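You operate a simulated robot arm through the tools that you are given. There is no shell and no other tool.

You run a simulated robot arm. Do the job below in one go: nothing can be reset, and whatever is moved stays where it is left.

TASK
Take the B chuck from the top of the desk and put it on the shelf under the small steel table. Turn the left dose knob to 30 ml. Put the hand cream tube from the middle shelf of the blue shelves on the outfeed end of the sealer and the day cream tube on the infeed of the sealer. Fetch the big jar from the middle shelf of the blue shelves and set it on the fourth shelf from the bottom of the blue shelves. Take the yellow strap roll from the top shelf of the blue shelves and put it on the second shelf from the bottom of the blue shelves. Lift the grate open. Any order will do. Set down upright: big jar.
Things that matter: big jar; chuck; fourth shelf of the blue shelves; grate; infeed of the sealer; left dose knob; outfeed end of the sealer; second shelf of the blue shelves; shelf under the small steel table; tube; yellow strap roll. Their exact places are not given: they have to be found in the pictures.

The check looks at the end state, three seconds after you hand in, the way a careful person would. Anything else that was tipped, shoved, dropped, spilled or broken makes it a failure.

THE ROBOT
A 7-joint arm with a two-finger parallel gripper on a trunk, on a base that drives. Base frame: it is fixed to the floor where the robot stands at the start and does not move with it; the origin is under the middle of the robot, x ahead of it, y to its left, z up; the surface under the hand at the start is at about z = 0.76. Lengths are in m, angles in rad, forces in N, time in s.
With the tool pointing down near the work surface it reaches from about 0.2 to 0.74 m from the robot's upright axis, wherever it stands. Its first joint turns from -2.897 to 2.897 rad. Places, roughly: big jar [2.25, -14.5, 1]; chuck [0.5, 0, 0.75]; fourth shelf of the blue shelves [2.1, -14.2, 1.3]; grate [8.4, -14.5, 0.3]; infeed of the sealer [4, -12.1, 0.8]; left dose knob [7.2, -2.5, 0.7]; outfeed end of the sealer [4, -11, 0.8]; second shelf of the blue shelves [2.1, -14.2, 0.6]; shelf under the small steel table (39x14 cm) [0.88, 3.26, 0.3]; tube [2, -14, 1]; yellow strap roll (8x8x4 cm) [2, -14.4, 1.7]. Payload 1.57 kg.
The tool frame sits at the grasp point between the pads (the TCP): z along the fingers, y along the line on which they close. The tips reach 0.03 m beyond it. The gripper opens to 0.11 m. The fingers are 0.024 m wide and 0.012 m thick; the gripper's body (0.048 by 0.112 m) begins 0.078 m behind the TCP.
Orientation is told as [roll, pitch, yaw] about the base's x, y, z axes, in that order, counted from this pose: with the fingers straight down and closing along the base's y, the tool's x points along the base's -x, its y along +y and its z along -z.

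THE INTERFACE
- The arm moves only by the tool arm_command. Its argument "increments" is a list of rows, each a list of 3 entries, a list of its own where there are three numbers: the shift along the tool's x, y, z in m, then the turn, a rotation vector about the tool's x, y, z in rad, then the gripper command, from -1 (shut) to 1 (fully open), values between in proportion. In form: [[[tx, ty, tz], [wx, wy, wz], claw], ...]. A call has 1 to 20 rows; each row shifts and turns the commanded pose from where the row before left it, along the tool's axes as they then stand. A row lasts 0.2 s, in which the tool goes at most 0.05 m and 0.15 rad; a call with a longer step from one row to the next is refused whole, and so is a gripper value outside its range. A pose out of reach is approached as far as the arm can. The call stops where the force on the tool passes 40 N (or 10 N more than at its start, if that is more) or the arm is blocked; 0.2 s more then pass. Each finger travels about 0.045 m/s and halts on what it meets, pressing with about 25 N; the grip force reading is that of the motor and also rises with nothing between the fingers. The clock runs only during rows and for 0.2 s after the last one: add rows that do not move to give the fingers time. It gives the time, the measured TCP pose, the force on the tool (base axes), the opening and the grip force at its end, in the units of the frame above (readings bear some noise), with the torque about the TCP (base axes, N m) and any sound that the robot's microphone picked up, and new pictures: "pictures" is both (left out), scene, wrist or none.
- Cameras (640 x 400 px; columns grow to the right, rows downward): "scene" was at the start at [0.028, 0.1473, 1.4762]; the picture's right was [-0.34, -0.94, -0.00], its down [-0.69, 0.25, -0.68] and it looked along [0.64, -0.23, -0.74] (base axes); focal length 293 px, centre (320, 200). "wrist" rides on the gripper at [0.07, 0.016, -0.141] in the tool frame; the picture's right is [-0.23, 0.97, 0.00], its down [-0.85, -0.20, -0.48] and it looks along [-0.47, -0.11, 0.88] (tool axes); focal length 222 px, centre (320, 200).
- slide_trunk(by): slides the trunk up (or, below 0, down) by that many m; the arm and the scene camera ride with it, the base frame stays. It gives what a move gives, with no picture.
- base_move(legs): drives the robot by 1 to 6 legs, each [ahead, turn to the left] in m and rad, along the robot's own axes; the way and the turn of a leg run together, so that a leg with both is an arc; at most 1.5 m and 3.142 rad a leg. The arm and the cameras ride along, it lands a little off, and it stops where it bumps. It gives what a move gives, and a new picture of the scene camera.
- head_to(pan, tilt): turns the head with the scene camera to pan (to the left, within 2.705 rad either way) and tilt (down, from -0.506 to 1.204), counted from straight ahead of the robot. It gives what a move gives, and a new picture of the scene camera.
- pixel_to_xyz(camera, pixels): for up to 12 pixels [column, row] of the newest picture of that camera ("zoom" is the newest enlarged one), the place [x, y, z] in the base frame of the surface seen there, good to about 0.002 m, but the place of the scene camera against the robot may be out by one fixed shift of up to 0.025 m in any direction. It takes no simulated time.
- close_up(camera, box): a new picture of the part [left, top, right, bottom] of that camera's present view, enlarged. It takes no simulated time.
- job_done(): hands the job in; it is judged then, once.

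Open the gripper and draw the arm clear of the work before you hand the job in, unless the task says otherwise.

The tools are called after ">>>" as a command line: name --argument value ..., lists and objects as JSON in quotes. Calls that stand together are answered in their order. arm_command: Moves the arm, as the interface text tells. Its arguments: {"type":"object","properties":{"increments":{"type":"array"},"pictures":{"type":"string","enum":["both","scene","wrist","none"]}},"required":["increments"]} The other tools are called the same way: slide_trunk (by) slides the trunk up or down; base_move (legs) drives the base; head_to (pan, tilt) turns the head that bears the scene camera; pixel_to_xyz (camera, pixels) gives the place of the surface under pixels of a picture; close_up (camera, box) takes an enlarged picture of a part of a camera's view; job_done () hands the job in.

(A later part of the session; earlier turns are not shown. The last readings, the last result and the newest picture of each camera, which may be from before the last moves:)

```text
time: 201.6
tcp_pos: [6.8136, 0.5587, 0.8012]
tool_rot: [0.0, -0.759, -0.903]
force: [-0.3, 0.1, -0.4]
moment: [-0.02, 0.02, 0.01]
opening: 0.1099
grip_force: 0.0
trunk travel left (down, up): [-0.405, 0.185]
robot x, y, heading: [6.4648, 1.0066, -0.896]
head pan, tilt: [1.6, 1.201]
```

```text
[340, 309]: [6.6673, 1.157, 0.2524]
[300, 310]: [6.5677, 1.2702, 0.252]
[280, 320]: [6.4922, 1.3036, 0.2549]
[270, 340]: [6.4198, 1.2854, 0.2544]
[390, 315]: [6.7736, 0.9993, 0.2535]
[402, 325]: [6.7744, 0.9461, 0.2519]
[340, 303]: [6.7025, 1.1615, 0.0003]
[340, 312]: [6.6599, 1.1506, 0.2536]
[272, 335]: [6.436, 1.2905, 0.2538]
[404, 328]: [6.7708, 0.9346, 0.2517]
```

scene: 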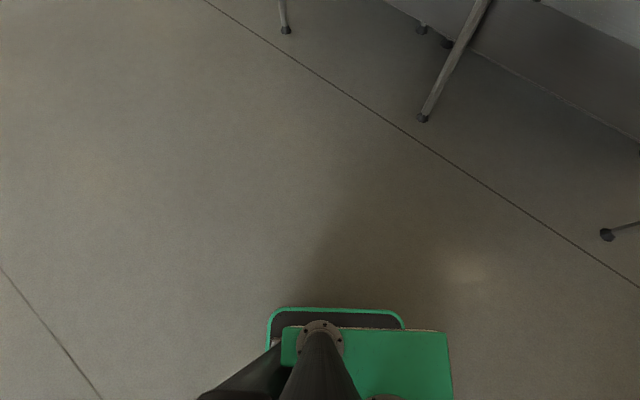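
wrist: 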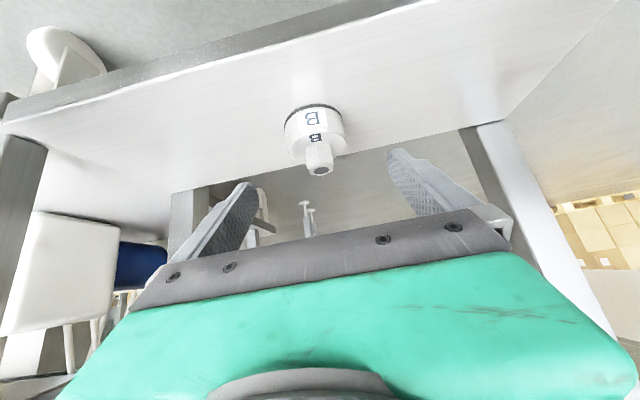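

The left rim lies 0.25 m from the robot's axis. I check the right rim too, which also reveals any sideways shift of the scene camera.

>>> head_to --pan -1.6 --tilt 1.1

```text
time: 204.4
tcp_pos: [6.8121, 0.5598, 0.8015]
tool_rot: [0.0, -0.757, -0.901]
force: [-0.2, 0.2, 0.3]
moment: [-0.02, -0.02, 0.05]
opening: 0.1104
grip_force: 0.0
trunk travel left (down, up): [-0.405, 0.185]
robot x, y, heading: [6.4617, 1.0072, -0.897]
head pan, tilt: [-1.6, 1.1]
```

scene: 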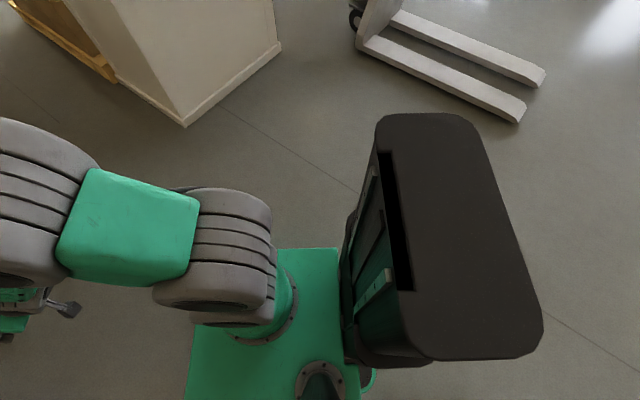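

The right rim is hidden, but the tower top should be symmetric about the axis. I measure its far and near sides.

>>> pixel_to_xyz --camera "scene" --pixels '[[425, 117], [470, 355], [400, 120], [420, 355], [260, 255], [270, 390], [330, 252], [500, 230], [395, 230]]'

```text
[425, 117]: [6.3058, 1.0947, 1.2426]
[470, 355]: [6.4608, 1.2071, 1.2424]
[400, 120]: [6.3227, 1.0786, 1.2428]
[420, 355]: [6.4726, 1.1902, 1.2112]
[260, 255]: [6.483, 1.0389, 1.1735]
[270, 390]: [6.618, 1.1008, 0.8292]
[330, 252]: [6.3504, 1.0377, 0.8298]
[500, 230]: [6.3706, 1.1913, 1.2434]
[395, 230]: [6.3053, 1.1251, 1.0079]
```

The tower suggests the scene camera may read a couple of cm too far left. I take both pictures facing ahead and compare a common feature in the two cameras.

>>> head_to --pan -0.1 --tilt 0.45

>>> arm_command --increments '[[[0, 0, 0], [0, 0, 0], 1]]' --pictures "both"

```text
time: 206.0
tcp_pos: [6.8137, 0.5589, 0.8021]
tool_rot: [0.001, -0.757, -0.903]
force: [-0.5, -0.1, -0.7]
moment: [-0.01, 0.0, -0.01]
opening: 0.11
grip_force: 0.0
trunk travel left (down, up): [-0.405, 0.185]
robot x, y, heading: [6.4643, 1.0055, -0.894]
head pan, tilt: [-0.099, 0.45]
```

scene: 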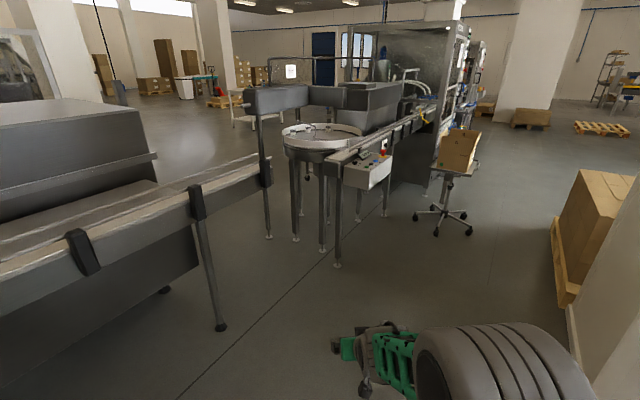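

```text
time: 206.4
tcp_pos: [6.8128, 0.5597, 0.8007]
tool_rot: [-0.001, -0.758, -0.903]
force: [0.3, 0.5, 0.2]
moment: [0.01, 0.01, -0.04]
opening: 0.1097
grip_force: 0.1
trunk travel left (down, up): [-0.405, 0.185]
robot x, y, heading: [6.4636, 1.006, -0.896]
head pan, tilt: [-0.099, 0.45]
```

scene: 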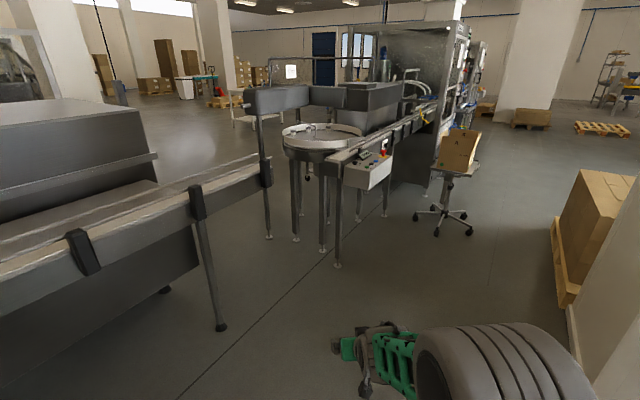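
wrist: 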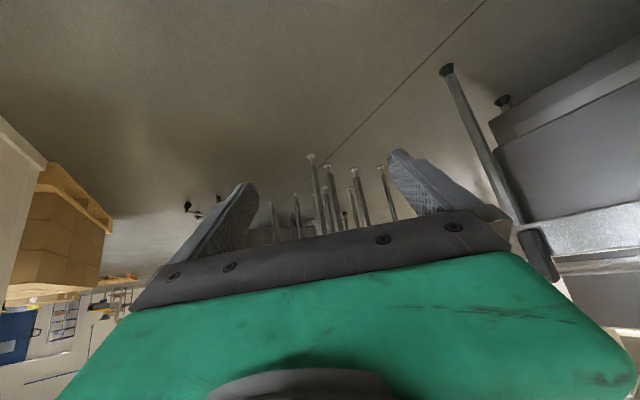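

Both cameras see the conveyor leg feet: scene (337,265) and (221,328) match wrist (311,156) and (446,69). I compare their measured places.

>>> pixel_to_xyz --camera "scene" --pixels '[[337, 266], [337, 262], [221, 328], [221, 322], [322, 251], [295, 240], [565, 303], [470, 233]]'

>>> pixel_to_xyz --camera "wrist" --pixels '[[311, 155], [312, 160], [446, 68], [449, 75], [326, 165], [383, 167], [111, 228], [188, 207]]'

>>> close_up --camera "wrist" --box '[270, 40, 480, 200]'

>>> close_up --camera "scene" --box '[180, 210, 380, 340]'

```text
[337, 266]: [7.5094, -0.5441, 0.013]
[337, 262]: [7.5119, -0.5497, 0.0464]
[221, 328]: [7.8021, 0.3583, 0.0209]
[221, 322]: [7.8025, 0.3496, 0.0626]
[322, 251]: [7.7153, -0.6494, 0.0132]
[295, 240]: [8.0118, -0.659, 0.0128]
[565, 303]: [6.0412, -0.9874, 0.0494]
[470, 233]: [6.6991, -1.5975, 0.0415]
```

```text
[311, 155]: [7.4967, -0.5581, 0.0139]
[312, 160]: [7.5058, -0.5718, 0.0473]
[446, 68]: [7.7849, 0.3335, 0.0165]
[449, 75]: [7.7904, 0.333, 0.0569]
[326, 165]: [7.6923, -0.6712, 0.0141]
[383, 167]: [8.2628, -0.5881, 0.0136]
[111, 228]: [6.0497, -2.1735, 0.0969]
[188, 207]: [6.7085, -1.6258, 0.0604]
```

```text
2.50 times, centred on (375, 120) of wrist
```

zoom: 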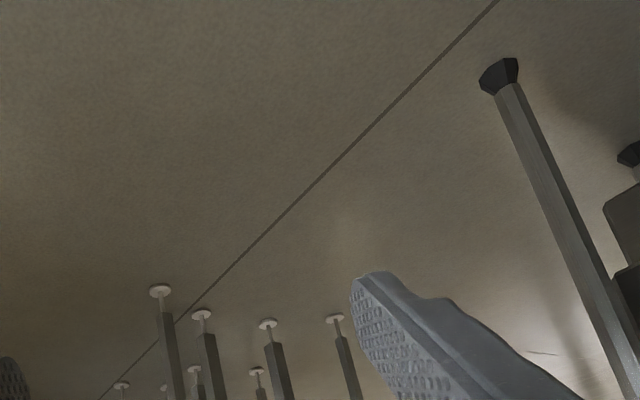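

```text
3.08 times, centred on (280, 275) of scene
```

zoom: 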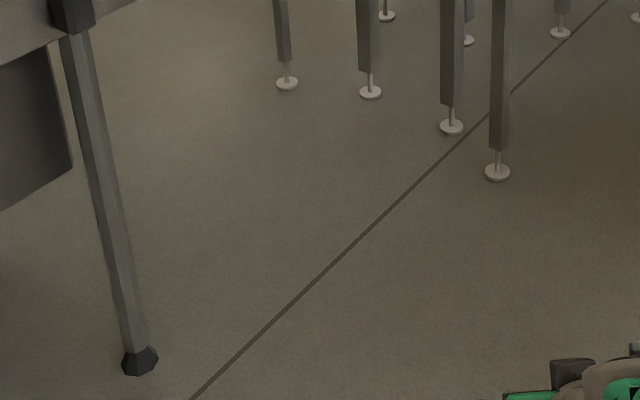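

The scene camera reads about 2.5 cm too far to the robot's left (x,z fine), so the base is about 0.45 m wide and the gap's true centre is near x 6.355. I line up with it in steps.

>>> base_move --legs '[[0, -0.755], [1.1, 0]]'

```text
time: 213.9
tcp_pos: [6.3445, -0.6493, 0.8012]
tool_rot: [0.001, -0.757, -1.646]
force: [-1.2, -0.5, 0.1]
moment: [0.02, 0.0, -0.01]
opening: 0.1102
grip_force: 0.0
trunk travel left (down, up): [-0.405, 0.185]
robot x, y, heading: [6.3856, -0.0836, -1.636]
head pan, tilt: [-0.099, 0.45]
```

scene: 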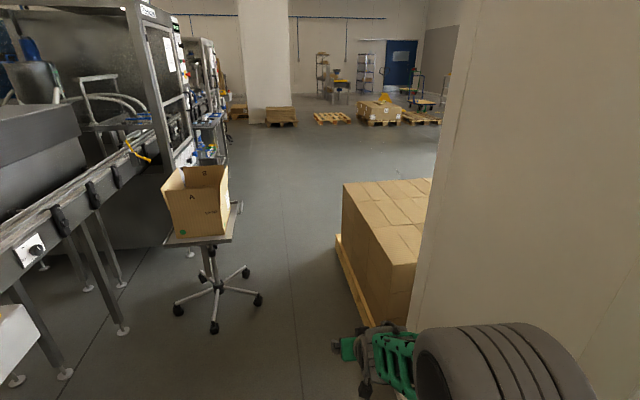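

The passage is well visible: chair caster at (258,298), pallet edge at (340,245). I measure them again from here.

>>> pixel_to_xyz --camera "scene" --pixels '[[262, 298], [249, 272], [215, 330], [337, 238], [355, 290], [372, 322], [242, 205], [345, 185], [238, 225]]'

```text
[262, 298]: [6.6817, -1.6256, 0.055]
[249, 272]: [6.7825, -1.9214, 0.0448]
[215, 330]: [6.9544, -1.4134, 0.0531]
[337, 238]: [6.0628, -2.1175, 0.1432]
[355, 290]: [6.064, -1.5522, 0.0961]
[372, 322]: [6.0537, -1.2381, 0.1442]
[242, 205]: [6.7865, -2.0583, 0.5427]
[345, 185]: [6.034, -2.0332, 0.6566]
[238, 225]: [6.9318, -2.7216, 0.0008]
```

True gap is about x 6.04–6.655, centre 6.347, base width 0.45. I advance a little, straighten the heading and enter the passage.

>>> base_move --legs '[[0.55, 0], [0, 0.065], [0.3, 0]]'

```text
time: 219.2
tcp_pos: [6.349, -1.4996, 0.8016]
tool_rot: [-0.001, -0.757, -1.572]
force: [-0.1, -0.4, 0.1]
moment: [0.0, 0.01, 0.06]
opening: 0.11
grip_force: 0.3
trunk travel left (down, up): [-0.405, 0.185]
robot x, y, heading: [6.3543, -0.9334, -1.566]
head pan, tilt: [-0.099, 0.45]
```

scene: 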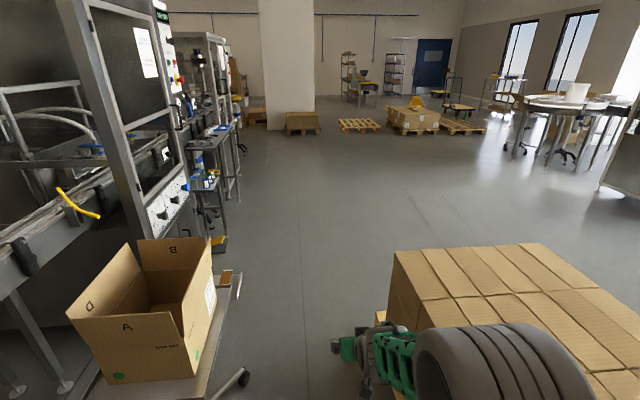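

I'm aligned at x=6.354, heading -1.566, and the knob panel shows at (170,200). I go on through the passage.

>>> base_move --legs '[[0.7, 0]]'

```text
time: 223.0
tcp_pos: [6.3456, -2.1987, 0.8015]
tool_rot: [-0.002, -0.758, -1.577]
force: [-0.8, -1.0, 0.2]
moment: [-0.02, -0.02, 0.02]
opening: 0.11
grip_force: 0.0
trunk travel left (down, up): [-0.405, 0.185]
robot x, y, heading: [6.3567, -1.6281, -1.572]
head pan, tilt: [-0.099, 0.45]
```

scene: 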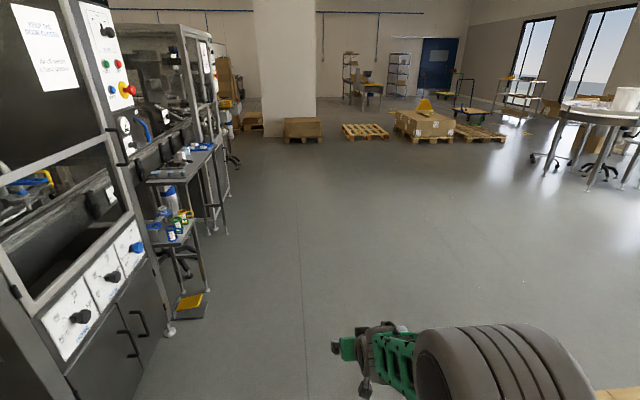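

The panel with two black dose knobs and a blue one shows at (80,316), (112,277), (137,246). I zoom in to read it.

>>> close_up --camera "scene" --box '[20, 210, 160, 370]'

>>> pixel_to_xyz --camera "scene" --pixels '[[80, 316], [112, 277], [137, 246], [60, 330], [100, 290], [165, 330], [205, 300], [185, 270]]'

```text
2.50 times, centred on (90, 290) of scene
```

zoom: 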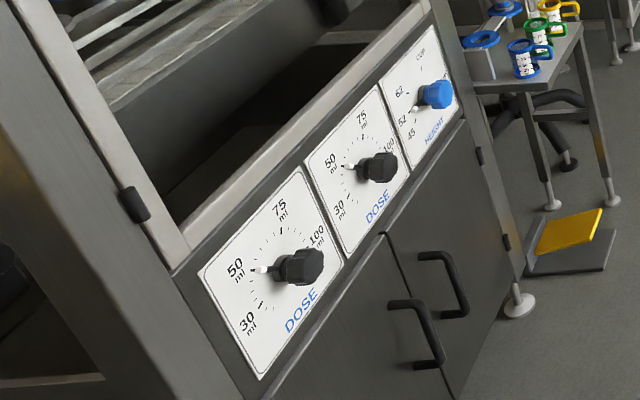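

```text
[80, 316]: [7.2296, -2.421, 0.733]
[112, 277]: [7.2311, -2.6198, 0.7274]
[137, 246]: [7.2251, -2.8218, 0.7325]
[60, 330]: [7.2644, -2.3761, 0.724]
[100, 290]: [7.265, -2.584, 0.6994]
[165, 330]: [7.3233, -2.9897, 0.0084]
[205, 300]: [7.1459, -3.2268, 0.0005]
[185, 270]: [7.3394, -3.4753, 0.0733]
```

The left dose knob points at 50 ml; it must go counter-clockwise to 30. I drive on to y≈-2.42 and turn left to face the panel.

>>> base_move --legs '[[0.8, 0], [0, 1.55]]'

>>> head_to --pan 0.0 --tilt 0.7

```text
time: 231.1
tcp_pos: [6.9217, -2.4242, 0.8018]
tool_rot: [-0.001, -0.759, -0.005]
force: [0.0, 0.9, 0.6]
moment: [0.01, 0.01, 0.02]
opening: 0.11
grip_force: 0.0
trunk travel left (down, up): [-0.405, 0.185]
robot x, y, heading: [6.3559, -2.4164, 0.001]
head pan, tilt: [-0.099, 0.45]
```

scene: 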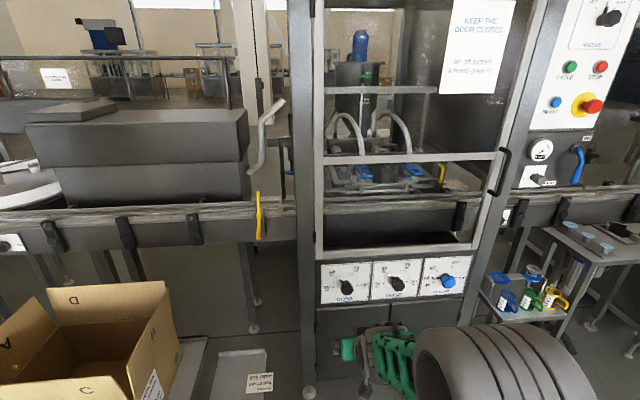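

```text
time: 231.8
tcp_pos: [6.9209, -2.4247, 0.8005]
tool_rot: [0.001, -0.758, -0.004]
force: [0.0, -0.3, 0.3]
moment: [-0.02, -0.01, 0.0]
opening: 0.1101
grip_force: 0.1
trunk travel left (down, up): [-0.405, 0.185]
robot x, y, heading: [6.3524, -2.4173, -0.001]
head pan, tilt: [0.0, 0.7]
```

scene: 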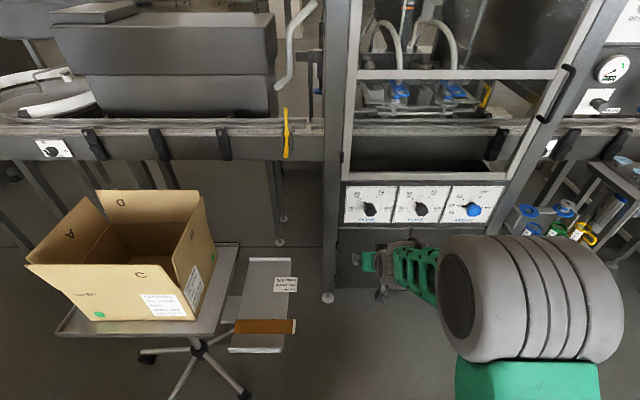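

I face the panel; the left dose knob is at (370,208). I zoom in and measure it.

>>> close_up --camera "scene" --box '[335, 175, 515, 235]'

>>> pixel_to_xyz --camera "scene" --pixels '[[370, 208], [350, 192], [350, 215], [390, 215], [390, 192], [422, 208], [345, 181], [396, 250], [245, 300], [238, 250], [330, 290]]'

```text
3.56 times, centred on (425, 205) of scene
```

zoom: 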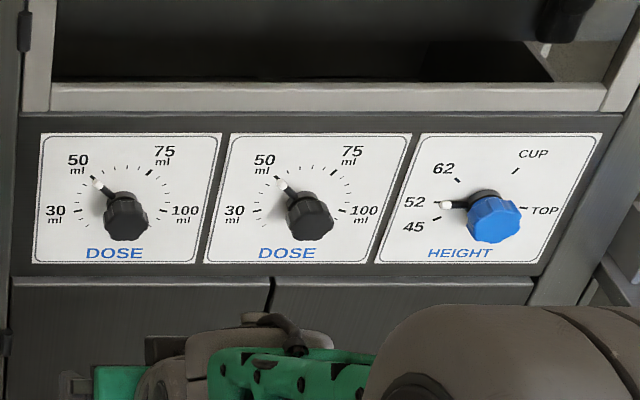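

```text
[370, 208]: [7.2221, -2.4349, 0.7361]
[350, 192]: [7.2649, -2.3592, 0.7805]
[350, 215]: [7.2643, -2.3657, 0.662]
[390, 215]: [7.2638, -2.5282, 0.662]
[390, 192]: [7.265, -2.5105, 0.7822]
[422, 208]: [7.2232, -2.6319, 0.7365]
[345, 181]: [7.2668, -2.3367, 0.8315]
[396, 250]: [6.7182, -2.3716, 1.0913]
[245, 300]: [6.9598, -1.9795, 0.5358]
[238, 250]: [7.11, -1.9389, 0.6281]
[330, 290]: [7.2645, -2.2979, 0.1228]
```

Panel face at x≈7.265; the knob sticks out to x≈7.22. I check the grey item on the floor at (265,300) before moving closer.

>>> pixel_to_xyz --camera "scene" --pixels '[[265, 300], [265, 345], [265, 328], [235, 345], [295, 345], [270, 265], [240, 395], [328, 298]]'

>>> close_up --camera "scene" --box '[210, 240, 350, 380]'

```text
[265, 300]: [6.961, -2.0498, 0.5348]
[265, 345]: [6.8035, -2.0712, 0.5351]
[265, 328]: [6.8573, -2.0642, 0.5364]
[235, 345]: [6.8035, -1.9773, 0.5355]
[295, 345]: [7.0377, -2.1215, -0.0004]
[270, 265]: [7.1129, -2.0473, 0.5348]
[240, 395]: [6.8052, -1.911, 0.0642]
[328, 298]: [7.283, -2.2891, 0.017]
```

```text
2.86 times, centred on (280, 310) of scene
```

zoom: 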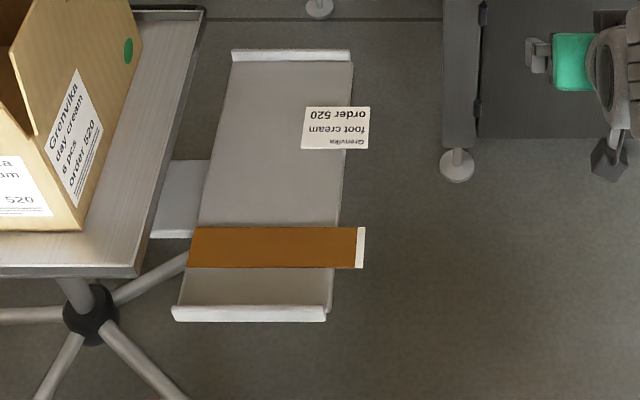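

A side tray hangs off the chair at x≥6.80, y≥-2.12; the robot stays clear of it. I move 0.15 m forward.

>>> base_move --legs '[[0.15, 0]]'

>>> arm_command --increments '[[[0, 0, -0.02], [0, -0.14, 0], 1], [[0, 0, -0.02], [0, -0.14, 0], 1], [[0, 0, -0.01], [0, -0.14, 0], 1], [[0, 0, 0], [0, -0.14, 0], 1], [[0, 0, 0], [0, -0.12, 0], 1], [[0, 0, 0], [0, -0.1, 0], 1], [[0, 0, 0], [0, 0, 0], 1]]' --pictures "both"

```text
time: 233.2
tcp_pos: [7.0734, -2.4265, 0.8015]
tool_rot: [0.002, -0.758, -0.007]
force: [0.1, -0.5, -0.2]
moment: [0.0, 0.03, 0.01]
opening: 0.11
grip_force: 0.0
trunk travel left (down, up): [-0.405, 0.185]
robot x, y, heading: [6.5094, -2.4136, -0.001]
head pan, tilt: [0.0, 0.7]
```

scene: 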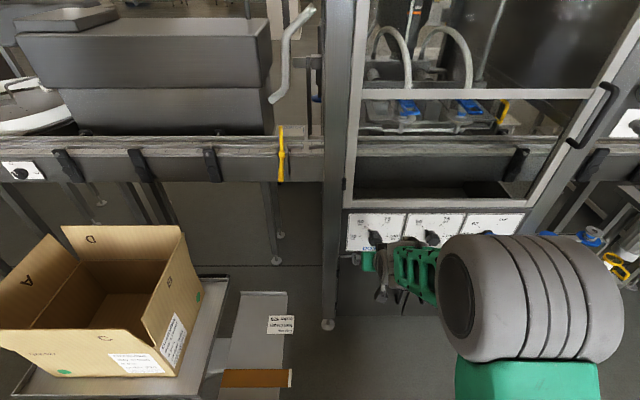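

```text
time: 234.8
tcp_pos: [7.0363, -2.4254, 0.835]
tool_rot: [-0.012, -1.539, 0.001]
force: [-0.1, 0.0, -0.5]
moment: [0.03, -0.02, -0.03]
opening: 0.1098
grip_force: 0.0
trunk travel left (down, up): [-0.405, 0.185]
robot x, y, heading: [6.5101, -2.4164, -0.007]
head pan, tilt: [0.0, 0.7]
```

scene: 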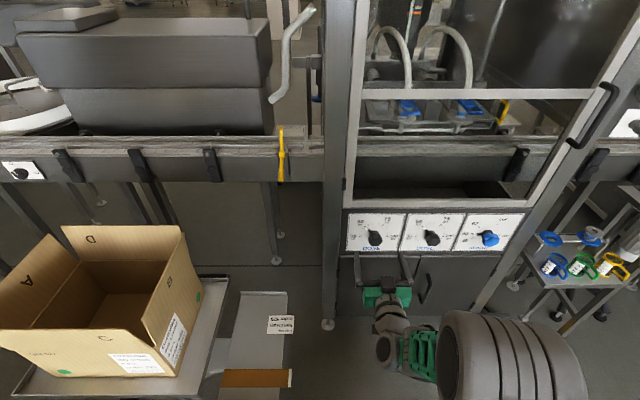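
wrist: 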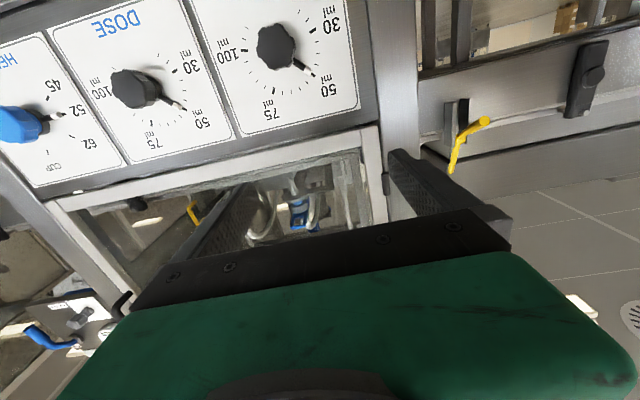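

The tool is horizontal and the wrist camera (upside down) sees the left dose knob at (276,47). I zoom and measure the knob, pointer and scale.

>>> close_up --camera "wrist" --box '[195, 0, 365, 130]'

>>> pixel_to_xyz --camera "wrist" --pixels '[[276, 47], [258, 47], [294, 47], [276, 28], [276, 66], [312, 74], [230, 90], [345, 90], [300, 62], [310, 38], [332, 25], [300, 110]]'

```text
3.08 times, centred on (280, 65) of wrist
```

zoom: 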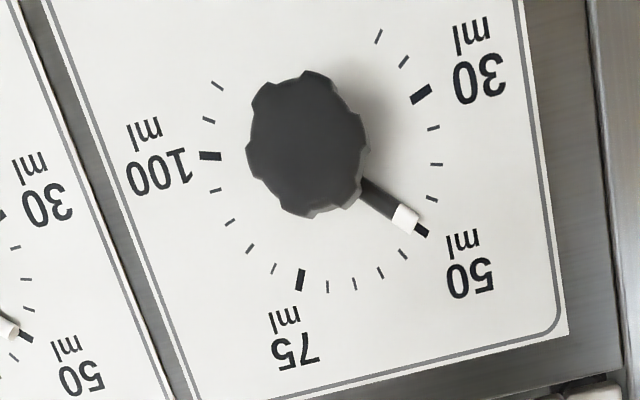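

```text
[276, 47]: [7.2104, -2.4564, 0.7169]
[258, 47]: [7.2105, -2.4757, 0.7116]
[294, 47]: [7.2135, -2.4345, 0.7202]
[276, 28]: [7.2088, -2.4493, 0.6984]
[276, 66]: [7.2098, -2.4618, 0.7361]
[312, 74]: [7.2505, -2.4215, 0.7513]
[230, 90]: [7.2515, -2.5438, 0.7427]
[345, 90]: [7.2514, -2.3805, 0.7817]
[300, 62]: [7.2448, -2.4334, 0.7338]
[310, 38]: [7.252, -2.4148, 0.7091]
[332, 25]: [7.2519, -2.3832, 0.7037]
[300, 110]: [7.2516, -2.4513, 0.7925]
```

I measure the scale ticks and the pointer in the zoom picture to get the dial centre and the turn needed.

>>> pixel_to_xyz --camera "zoom" --pixels '[[421, 94], [423, 231], [300, 280], [209, 156], [405, 216], [375, 192], [308, 145], [255, 145], [365, 145], [315, 75], [305, 212], [436, 164]]'

```text
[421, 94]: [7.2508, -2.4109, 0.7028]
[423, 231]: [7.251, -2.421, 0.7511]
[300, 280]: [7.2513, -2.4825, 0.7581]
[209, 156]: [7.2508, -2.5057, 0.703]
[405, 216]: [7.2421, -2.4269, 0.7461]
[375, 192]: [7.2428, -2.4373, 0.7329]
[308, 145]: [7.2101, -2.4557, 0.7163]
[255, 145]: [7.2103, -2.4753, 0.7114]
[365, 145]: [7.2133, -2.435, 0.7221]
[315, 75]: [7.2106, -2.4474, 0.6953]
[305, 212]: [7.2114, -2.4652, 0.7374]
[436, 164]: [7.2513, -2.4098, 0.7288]
```

Dial centre is at y≈-2.458, z≈0.718; the pointer must turn about 60° counter-clockwise (from +42° to -18°). I move the open gripper in front of the knob.

>>> arm_command --increments '[[[0.0285, -0.0082, 0.0244], [0, -0.03, 0], 1], [[0.0285, -0.0082, 0.0244], [0, 0, 0], 1], [[0.0285, -0.0082, 0.0244], [0, 0, 0], 1], [[0.0285, -0.0082, 0.0244], [0, 0, 0], 1], [[0, 0, 0], [0, 0, 0], 1]]' --pictures "both"

```text
time: 236.0
tcp_pos: [7.1305, -2.4603, 0.7198]
tool_rot: [-0.012, -1.569, 0.002]
force: [-0.4, -0.5, -0.3]
moment: [-0.01, 0.03, 0.0]
opening: 0.1103
grip_force: 0.2
trunk travel left (down, up): [-0.405, 0.185]
robot x, y, heading: [6.5118, -2.4171, -0.002]
head pan, tilt: [0.0, 0.7]
```

scene: 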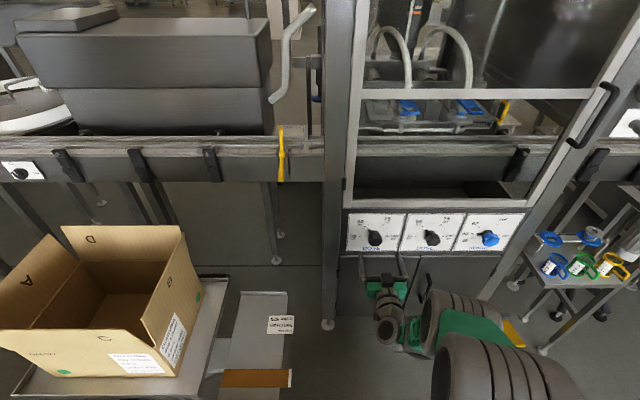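
wrist: 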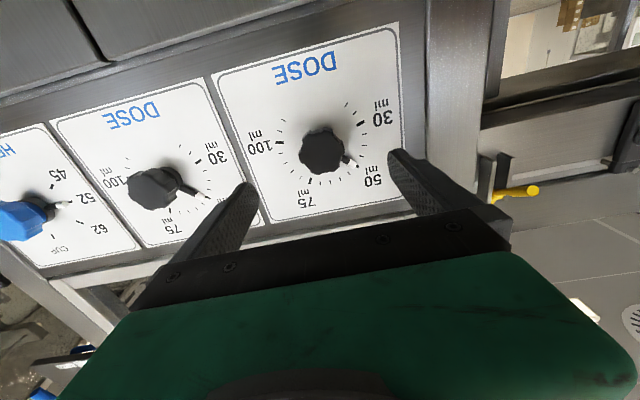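

The knob sits between the open fingers at (322,150). I recheck its centre and front face from this distance.

>>> close_up --camera "wrist" --box '[250, 70, 420, 230]'

>>> pixel_to_xyz --camera "zoom" --pixels '[[418, 138], [279, 199], [270, 210], [225, 180], [330, 200], [280, 140], [265, 260], [370, 245], [355, 230]]'

```text
2.50 times, centred on (335, 150) of wrist
```

zoom: 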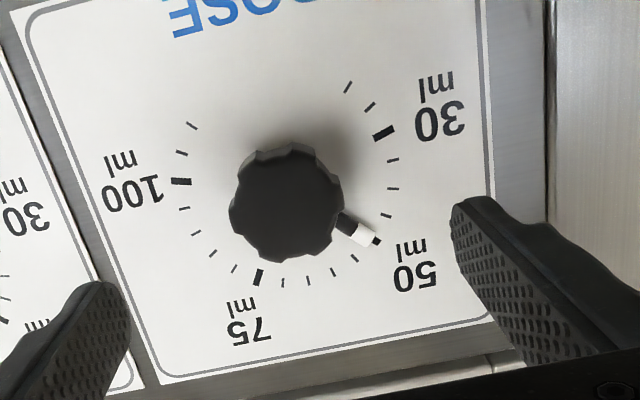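

```text
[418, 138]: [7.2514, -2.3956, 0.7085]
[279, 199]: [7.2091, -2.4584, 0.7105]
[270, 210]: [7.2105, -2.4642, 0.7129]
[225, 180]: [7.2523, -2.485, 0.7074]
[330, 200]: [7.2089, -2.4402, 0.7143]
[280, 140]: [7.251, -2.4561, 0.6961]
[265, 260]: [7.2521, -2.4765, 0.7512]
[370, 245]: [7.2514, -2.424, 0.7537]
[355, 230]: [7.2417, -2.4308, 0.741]
```

I query the knob's edge points for a firmer centre.

>>> pixel_to_xyz --camera "zoom" --pixels '[[234, 205], [340, 207], [285, 160], [275, 256], [384, 133], [377, 242], [260, 276], [180, 181], [285, 207]]'

```text
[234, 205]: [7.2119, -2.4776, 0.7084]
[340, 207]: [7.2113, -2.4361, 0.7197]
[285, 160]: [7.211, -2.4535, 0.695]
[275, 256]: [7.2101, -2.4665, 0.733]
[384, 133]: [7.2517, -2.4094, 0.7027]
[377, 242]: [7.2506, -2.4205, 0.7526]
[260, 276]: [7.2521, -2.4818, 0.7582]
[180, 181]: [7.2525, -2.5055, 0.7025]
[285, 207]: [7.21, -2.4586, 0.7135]
```

The knob centre is at about (y -2.458, z 0.716), front face x 7.210. I advance so the tips reach x≈7.233 and close on the knob.

>>> arm_command --increments '[[[0.001, 0.0006, 0.0181], [0, 0, 0], 1], [[0.001, 0.0006, 0.0181], [0, 0, 0], 1], [[0.001, 0.0006, 0.0181], [0, 0, 0], 1], [[0.001, 0.0006, 0.0181], [0, 0, 0], 1], [[0, 0, 0], [0, 0, 0], 1], [[0, 0, 0], [0, 0, 0], -1], [[0, 0, 0], [0, 0, 0], -1], [[0, 0, 0], [0, 0, 0], -1], [[0, 0, 0], [0, 0, 0], -1], [[0, 0, 0], [0, 0, 0], -1], [[0, 0, 0], [0, 0, 0], -1]]' --pictures "wrist"

```text
time: 238.4
tcp_pos: [7.2046, -2.4566, 0.7146]
tool_rot: [0.025, -1.567, -0.037]
force: [-0.4, -0.6, -0.3]
moment: [-0.02, -0.07, 0.61]
opening: 0.0461
grip_force: 35.0
trunk travel left (down, up): [-0.405, 0.185]
robot x, y, heading: [6.5072, -2.4173, -0.001]
head pan, tilt: [0.0, 0.7]
```

wrist: 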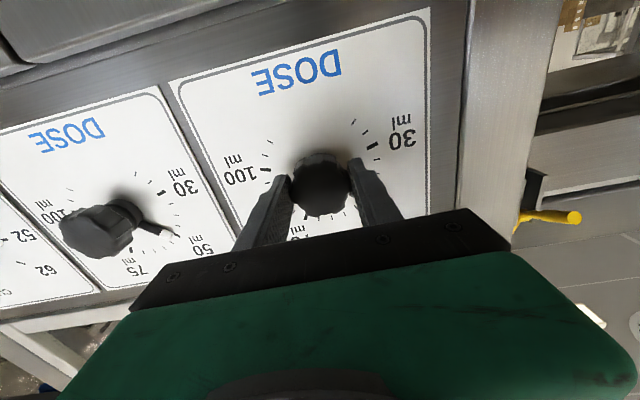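

The knob is gripped (opening 0.046). I turn it counter-clockwise by 1.04 rad about the tool axis.

>>> arm_command --increments '[[[0, 0, 0], [0, 0, -0.1], -1], [[0, 0, 0], [0, 0, -0.1], -1], [[0, 0, 0], [0, 0, -0.1], -1], [[0, 0, 0], [0, 0, -0.1], -1], [[0, 0, 0], [0, 0, -0.1], -1], [[0, 0, 0], [0, 0, -0.1], -1], [[0, 0, 0], [0, 0, -0.1], -1], [[0, 0, 0], [0, 0, -0.1], -1], [[0, 0, 0], [0, 0, -0.1], -1], [[0, 0, 0], [0, 0, -0.1], -1], [[0, 0, 0], [0, 0, -0.04], -1], [[0, 0, 0], [0, 0, 0], -1], [[0, 0, 0], [0, 0, 0], -1]]' --pictures "both"

```text
time: 241.2
tcp_pos: [7.2039, -2.4577, 0.7155]
tool_rot: [-1.565, -0.53, 1.56]
force: [1.3, 4.7, 0.2]
moment: [-0.03, 0.03, 0.26]
opening: 0.0461
grip_force: 44.8
trunk travel left (down, up): [-0.405, 0.185]
robot x, y, heading: [6.5035, -2.4171, -0.003]
head pan, tilt: [0.0, 0.7]
```

scene: 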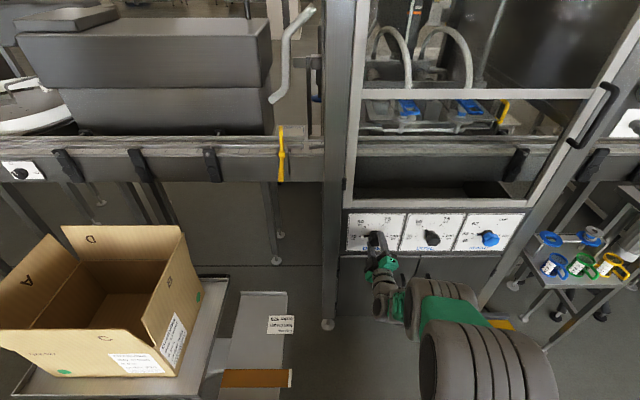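
wrist: 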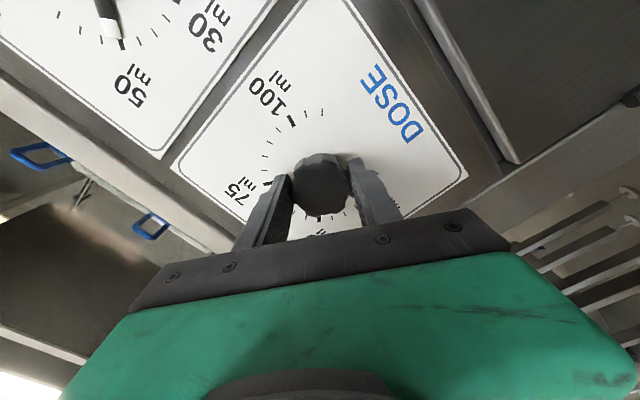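

The hand turned the full angle with the knob held. I open, draw back 6 cm and turn the hand back to view the pointer.

>>> arm_command --increments '[[[0, 0, 0], [0, 0, 0], 0.2], [[0, 0, 0], [0, 0, 0], 1], [[0, 0, 0], [0, 0, 0], 1], [[0, 0, 0], [0, 0, 0], 1], [[0, 0, 0], [0, 0, 0], 1], [[0, 0, -0.02], [0, 0, 0], 1], [[0, 0, -0.025], [0, 0, 0], 1], [[0, 0, -0.03], [0, 0, 0], 1], [[0, 0, 0], [0, 0, 0.13], 1], [[0, 0, 0], [0, 0, 0.13], 1], [[0, 0, 0], [0, 0, 0.13], 1], [[0, 0, 0], [0, 0, 0.13], 1], [[0, 0, 0], [0, 0, 0.13], 1], [[0, 0, 0], [0, 0, 0.13], 1], [[0, 0, 0], [0, 0, 0.13], 1], [[0, 0, 0], [0, 0, 0.13], 1], [[0, 0, 0], [0, 0, 0], 1]]' --pictures "both"

>>> close_up --camera "wrist" --box '[250, 70, 420, 230]'

```text
time: 244.8
tcp_pos: [7.1306, -2.4581, 0.7145]
tool_rot: [0.53, -1.565, -0.539]
force: [0.3, -0.8, 0.3]
moment: [-0.01, -0.04, -0.01]
opening: 0.11
grip_force: 0.0
trunk travel left (down, up): [-0.405, 0.185]
robot x, y, heading: [6.5062, -2.4195, -0.005]
head pan, tilt: [0.0, 0.7]
```

scene: 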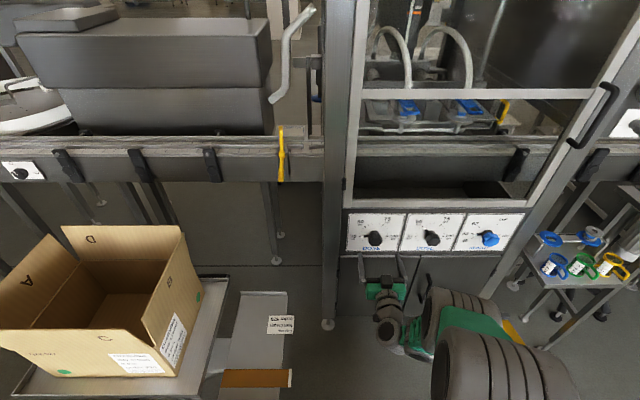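
wrist: 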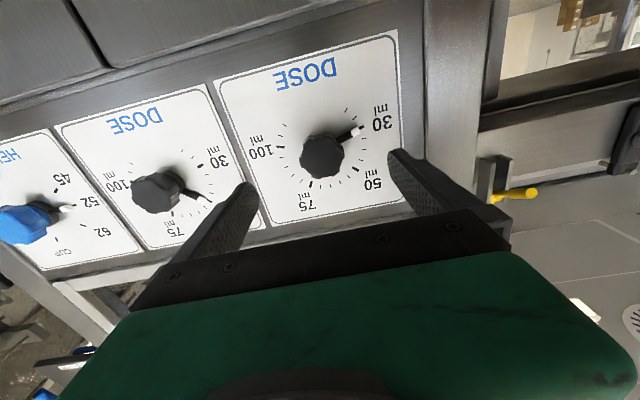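

```text
2.50 times, centred on (335, 150) of wrist
```

zoom: 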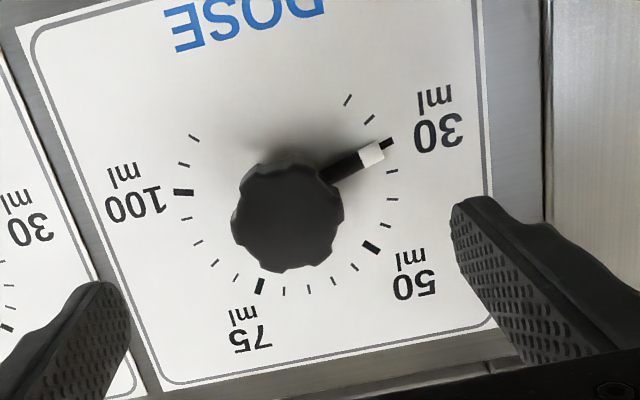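

The pointer's white tip at (371,153) now lies against the 30 ml tick at (387,143). I measure both to check the angle.

>>> pixel_to_xyz --camera "zoom" --pixels '[[387, 143], [371, 153], [340, 172], [380, 148], [184, 192], [370, 247], [393, 170]]'

```text
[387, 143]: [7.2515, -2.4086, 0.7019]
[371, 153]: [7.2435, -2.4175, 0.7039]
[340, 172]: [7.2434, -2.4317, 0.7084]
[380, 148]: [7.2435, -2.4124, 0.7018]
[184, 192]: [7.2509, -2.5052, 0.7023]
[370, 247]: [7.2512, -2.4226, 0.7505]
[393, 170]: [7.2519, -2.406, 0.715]
```

The pointer (-18.9°) matches the 30 ml tick (-18.2°). I draw the hand back and fold it to the travel pose.

>>> arm_command --increments '[[[-0.02, 0, -0.035], [0, 0, 0], 1], [[-0.025, 0, -0.035], [0, 0, 0], 1], [[-0.03, 0, -0.03], [0, 0, 0], 1], [[0, 0, 0], [0, 0.135, 0], 1], [[0, 0, 0], [0, 0.135, 0], 1], [[0, 0, 0], [0, 0.135, 0], 1], [[0, 0, 0], [0, 0.135, 0], 1], [[0, 0, 0], [0, 0.135, 0], 1], [[0, 0, 0], [0, 0.135, 0], 1], [[0, 0, 0], [0, 0, 0], 1]]' --pictures "none"

>>> base_move --legs '[[-0.2, 0], [0, -1.55]]'

>>> head_to --pan 0.0 --tilt 0.2

```text
time: 247.0
tcp_pos: [7.0339, -2.4575, 0.7922]
tool_rot: [0.0, -0.757, -0.009]
force: [0.0, -0.2, 0.5]
moment: [0.01, -0.01, 0.0]
opening: 0.11
grip_force: 0.0
out of reach, approached as far as the arm can: row 3
trunk travel left (down, up): [-0.405, 0.185]
robot x, y, heading: [6.5069, -2.4129, -0.003]
head pan, tilt: [0.0, 0.7]
```

```text
time: 252.4
tcp_pos: [6.2975, -2.961, 0.7922]
tool_rot: [0.001, -0.758, -1.528]
force: [0.0, 0.3, 0.7]
moment: [0.02, 0.05, -0.03]
opening: 0.1099
grip_force: 0.0
trunk travel left (down, up): [-0.405, 0.185]
robot x, y, heading: [6.308, -2.4333, -1.435]
head pan, tilt: [0.0, 0.7]
stopped in leg 2: the robot was blocked; the commanded pose is now the measured one
```

scene: 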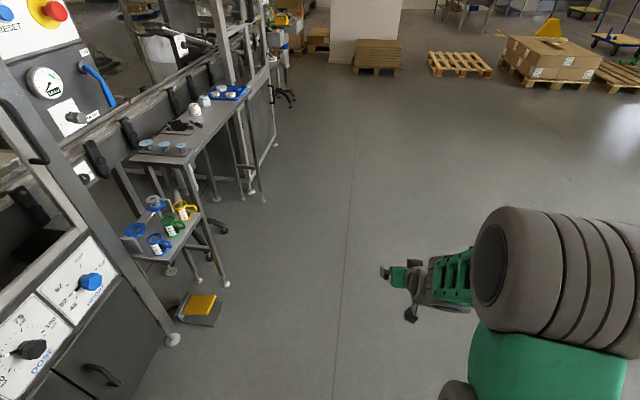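

```text
time: 253.4
tcp_pos: [6.2971, -2.9612, 0.7918]
tool_rot: [0.001, -0.759, -1.525]
force: [-1.1, 0.4, 0.8]
moment: [0.02, 0.0, 0.04]
opening: 0.1102
grip_force: 0.0
trunk travel left (down, up): [-0.405, 0.185]
robot x, y, heading: [6.308, -2.4365, -1.433]
head pan, tilt: [0.0, 0.201]
```

scene: 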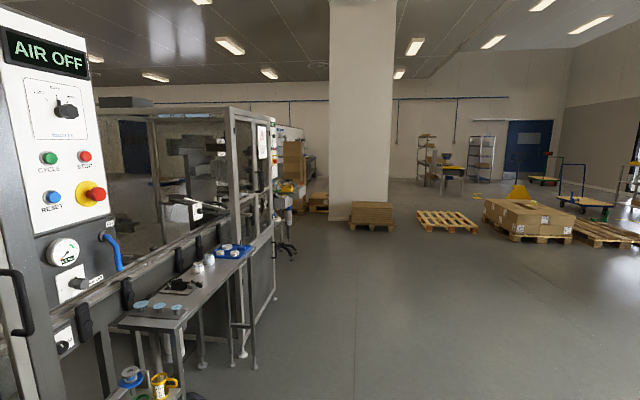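

The turn was blocked just short of the end, so something touches the base's right rear. I look there.

>>> head_to --pan -1.9 --tilt 0.9

>>> head_to --pan 2.4 --tilt 1.0

```text
time: 255.2
tcp_pos: [6.296, -2.961, 0.791]
tool_rot: [0.002, -0.759, -1.528]
force: [-0.7, 0.2, 0.4]
moment: [-0.02, 0.0, 0.0]
opening: 0.11
grip_force: 0.0
trunk travel left (down, up): [-0.405, 0.185]
robot x, y, heading: [6.3111, -2.4364, -1.435]
head pan, tilt: [-1.901, 0.901]
```

scene: 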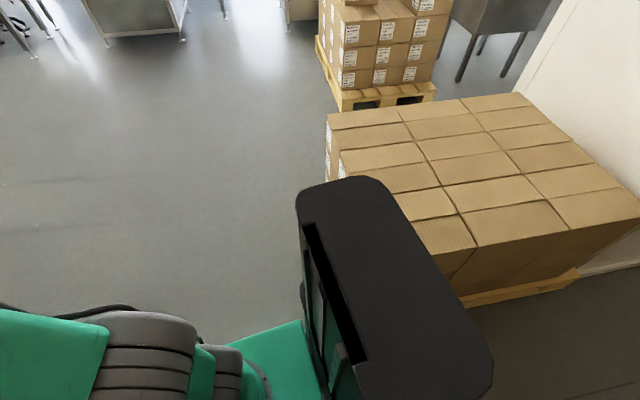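

```text
time: 258.7
tcp_pos: [6.2978, -2.9612, 0.7912]
tool_rot: [0.001, -0.757, -1.527]
force: [-0.6, 0.5, -0.4]
moment: [-0.02, -0.01, 0.01]
opening: 0.11
grip_force: 0.0
trunk travel left (down, up): [-0.405, 0.185]
robot x, y, heading: [6.3081, -2.4323, -1.432]
head pan, tilt: [2.4, 1.0]
```

scene: 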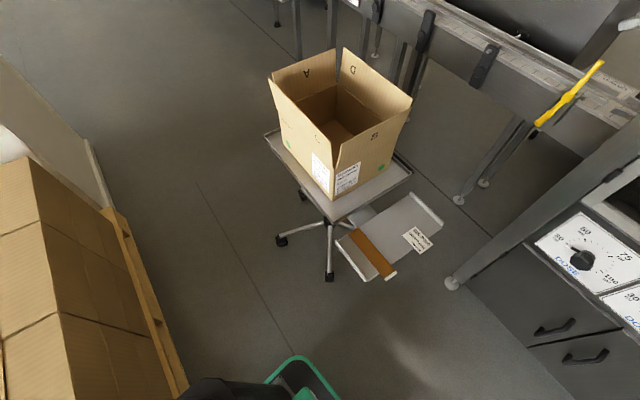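

The pallet edge at (185,390) comes very near the base's rear. I measure the pallet's corner and boxes.

>>> pixel_to_xyz --camera "scene" --pixels '[[185, 385], [165, 340], [130, 260], [160, 395], [110, 350], [295, 360], [330, 390], [270, 380]]'

>>> head_to --pan -1.9 --tilt 1.1

>>> pixel_to_xyz --camera "scene" --pixels '[[520, 270], [480, 240], [500, 225], [450, 190], [560, 230], [440, 210], [350, 100]]'

```text
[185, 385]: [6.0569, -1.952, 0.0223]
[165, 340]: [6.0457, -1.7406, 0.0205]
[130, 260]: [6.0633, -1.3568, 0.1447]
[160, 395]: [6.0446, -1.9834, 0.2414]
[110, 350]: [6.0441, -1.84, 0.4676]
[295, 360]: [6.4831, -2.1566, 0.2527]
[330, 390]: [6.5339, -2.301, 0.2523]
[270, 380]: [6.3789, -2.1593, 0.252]
```

```text
time: 262.2
tcp_pos: [6.2977, -2.9613, 0.7919]
tool_rot: [0.001, -0.757, -1.526]
force: [-0.3, -0.4, -0.3]
moment: [0.0, 0.0, 0.0]
opening: 0.1098
grip_force: 0.1
trunk travel left (down, up): [-0.405, 0.185]
robot x, y, heading: [6.3075, -2.437, -1.435]
head pan, tilt: [-1.901, 1.1]
```

scene: 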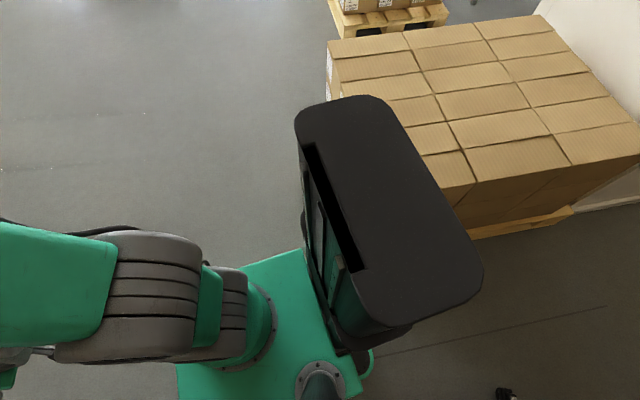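

```text
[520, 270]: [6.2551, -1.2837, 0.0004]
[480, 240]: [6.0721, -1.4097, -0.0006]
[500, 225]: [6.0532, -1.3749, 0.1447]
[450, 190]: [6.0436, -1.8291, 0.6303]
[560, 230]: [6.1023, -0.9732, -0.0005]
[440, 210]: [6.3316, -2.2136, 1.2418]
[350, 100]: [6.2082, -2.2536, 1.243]
```

The base's right-rear corner touched the pallet corner; driving forward moves straight away from it. I go forward 0.5 m and look south.

>>> base_move --legs '[[0.5, 0], [0, -0.13]]'

>>> head_to --pan 0.0 --tilt 0.15

```text
time: 265.7
tcp_pos: [6.307, -3.4547, 0.7922]
tool_rot: [0.001, -0.757, -1.649]
force: [0.2, 0.1, 0.4]
moment: [-0.01, -0.01, -0.02]
opening: 0.1098
grip_force: 0.0
trunk travel left (down, up): [-0.405, 0.185]
robot x, y, heading: [6.381, -2.9333, -1.55]
head pan, tilt: [-1.901, 1.1]
```

scene: 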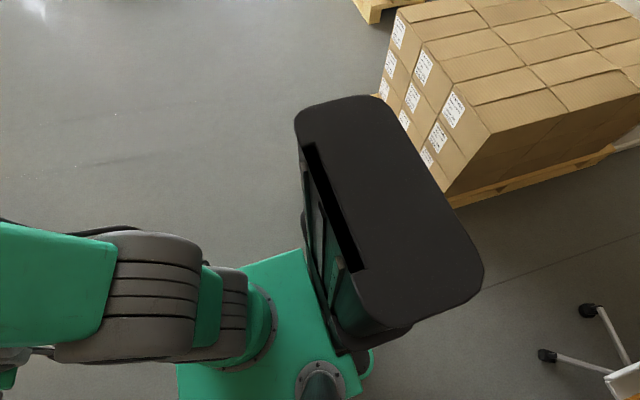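

```text
time: 267.6
tcp_pos: [6.3069, -3.4543, 0.7925]
tool_rot: [0.001, -0.758, -1.647]
force: [0.3, 0.5, 0.2]
moment: [0.01, 0.01, -0.01]
opening: 0.1101
grip_force: 0.1
trunk travel left (down, up): [-0.405, 0.185]
robot x, y, heading: [6.3807, -2.9286, -1.552]
head pan, tilt: [0.0, 0.15]
```

scene: 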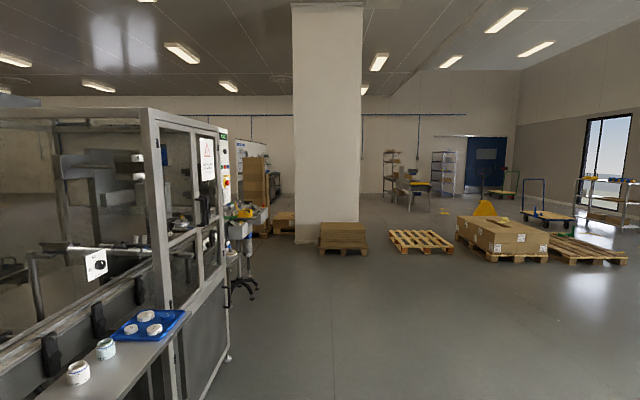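

I zoom on the distant targets: shelves near (445,170), sealer near (410,185), grate near (270,200).

>>> close_up --camera "scene" --box '[360, 110, 560, 270]'

>>> close_up --camera "scene" --box '[200, 120, 330, 260]'

>>> pixel_to_xyz --camera "scene" --pixels '[[340, 255], [300, 240], [420, 254], [455, 240], [490, 245], [250, 295], [290, 236], [265, 205], [395, 200], [445, 195], [415, 205], [228, 355]]'

```text
2.50 times, centred on (460, 190) of scene
```

zoom: 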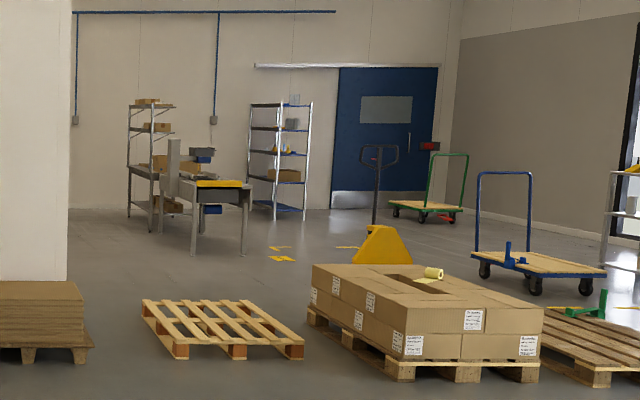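

```text
2.86 times, centred on (265, 190) of scene
```

zoom: 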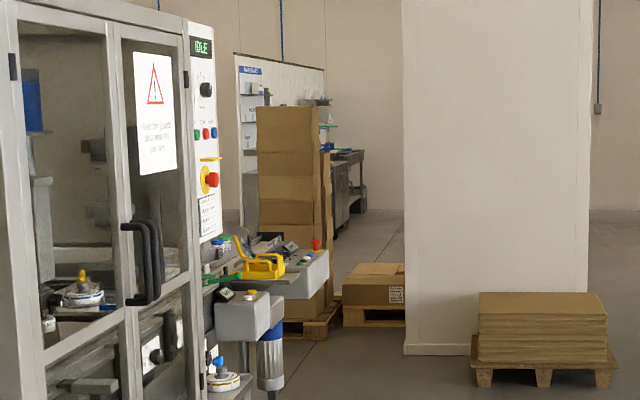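

```text
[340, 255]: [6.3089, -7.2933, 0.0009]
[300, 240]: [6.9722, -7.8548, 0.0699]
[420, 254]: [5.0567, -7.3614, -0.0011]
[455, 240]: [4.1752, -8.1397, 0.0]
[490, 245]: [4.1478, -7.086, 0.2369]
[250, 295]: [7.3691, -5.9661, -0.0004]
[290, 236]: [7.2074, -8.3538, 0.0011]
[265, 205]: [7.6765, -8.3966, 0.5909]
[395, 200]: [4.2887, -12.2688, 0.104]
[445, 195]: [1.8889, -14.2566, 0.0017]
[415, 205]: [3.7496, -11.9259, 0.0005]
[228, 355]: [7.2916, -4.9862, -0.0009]
```

I measure the gap between the cardboard stack by the pillar and the empty pallet, using zoomed views.

>>> pixel_to_xyz --camera "scene" --pixels '[[367, 248], [367, 254], [390, 232], [404, 252], [453, 251], [432, 232], [456, 236], [517, 262], [515, 258], [547, 258], [321, 252], [358, 236]]'

>>> close_up --camera "scene" --box '[290, 190, 470, 290]'

```text
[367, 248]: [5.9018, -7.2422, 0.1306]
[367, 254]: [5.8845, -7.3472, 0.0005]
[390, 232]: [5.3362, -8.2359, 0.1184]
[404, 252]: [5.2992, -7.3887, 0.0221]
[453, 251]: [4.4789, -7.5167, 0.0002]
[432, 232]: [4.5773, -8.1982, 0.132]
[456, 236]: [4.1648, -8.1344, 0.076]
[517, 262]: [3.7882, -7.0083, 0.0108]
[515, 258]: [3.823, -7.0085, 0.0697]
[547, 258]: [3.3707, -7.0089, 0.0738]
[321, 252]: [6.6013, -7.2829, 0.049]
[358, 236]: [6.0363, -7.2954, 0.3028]
```

```text
3.56 times, centred on (380, 240) of scene
```

zoom: 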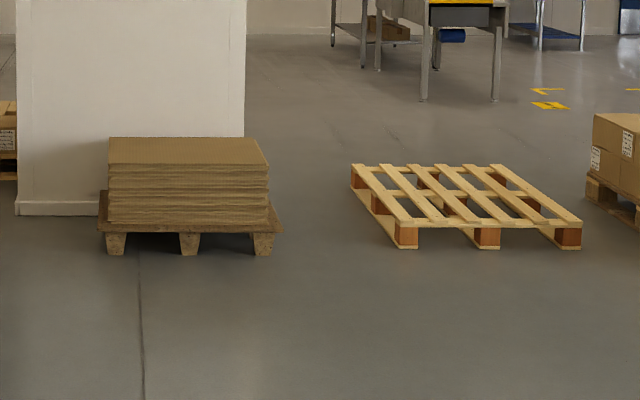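

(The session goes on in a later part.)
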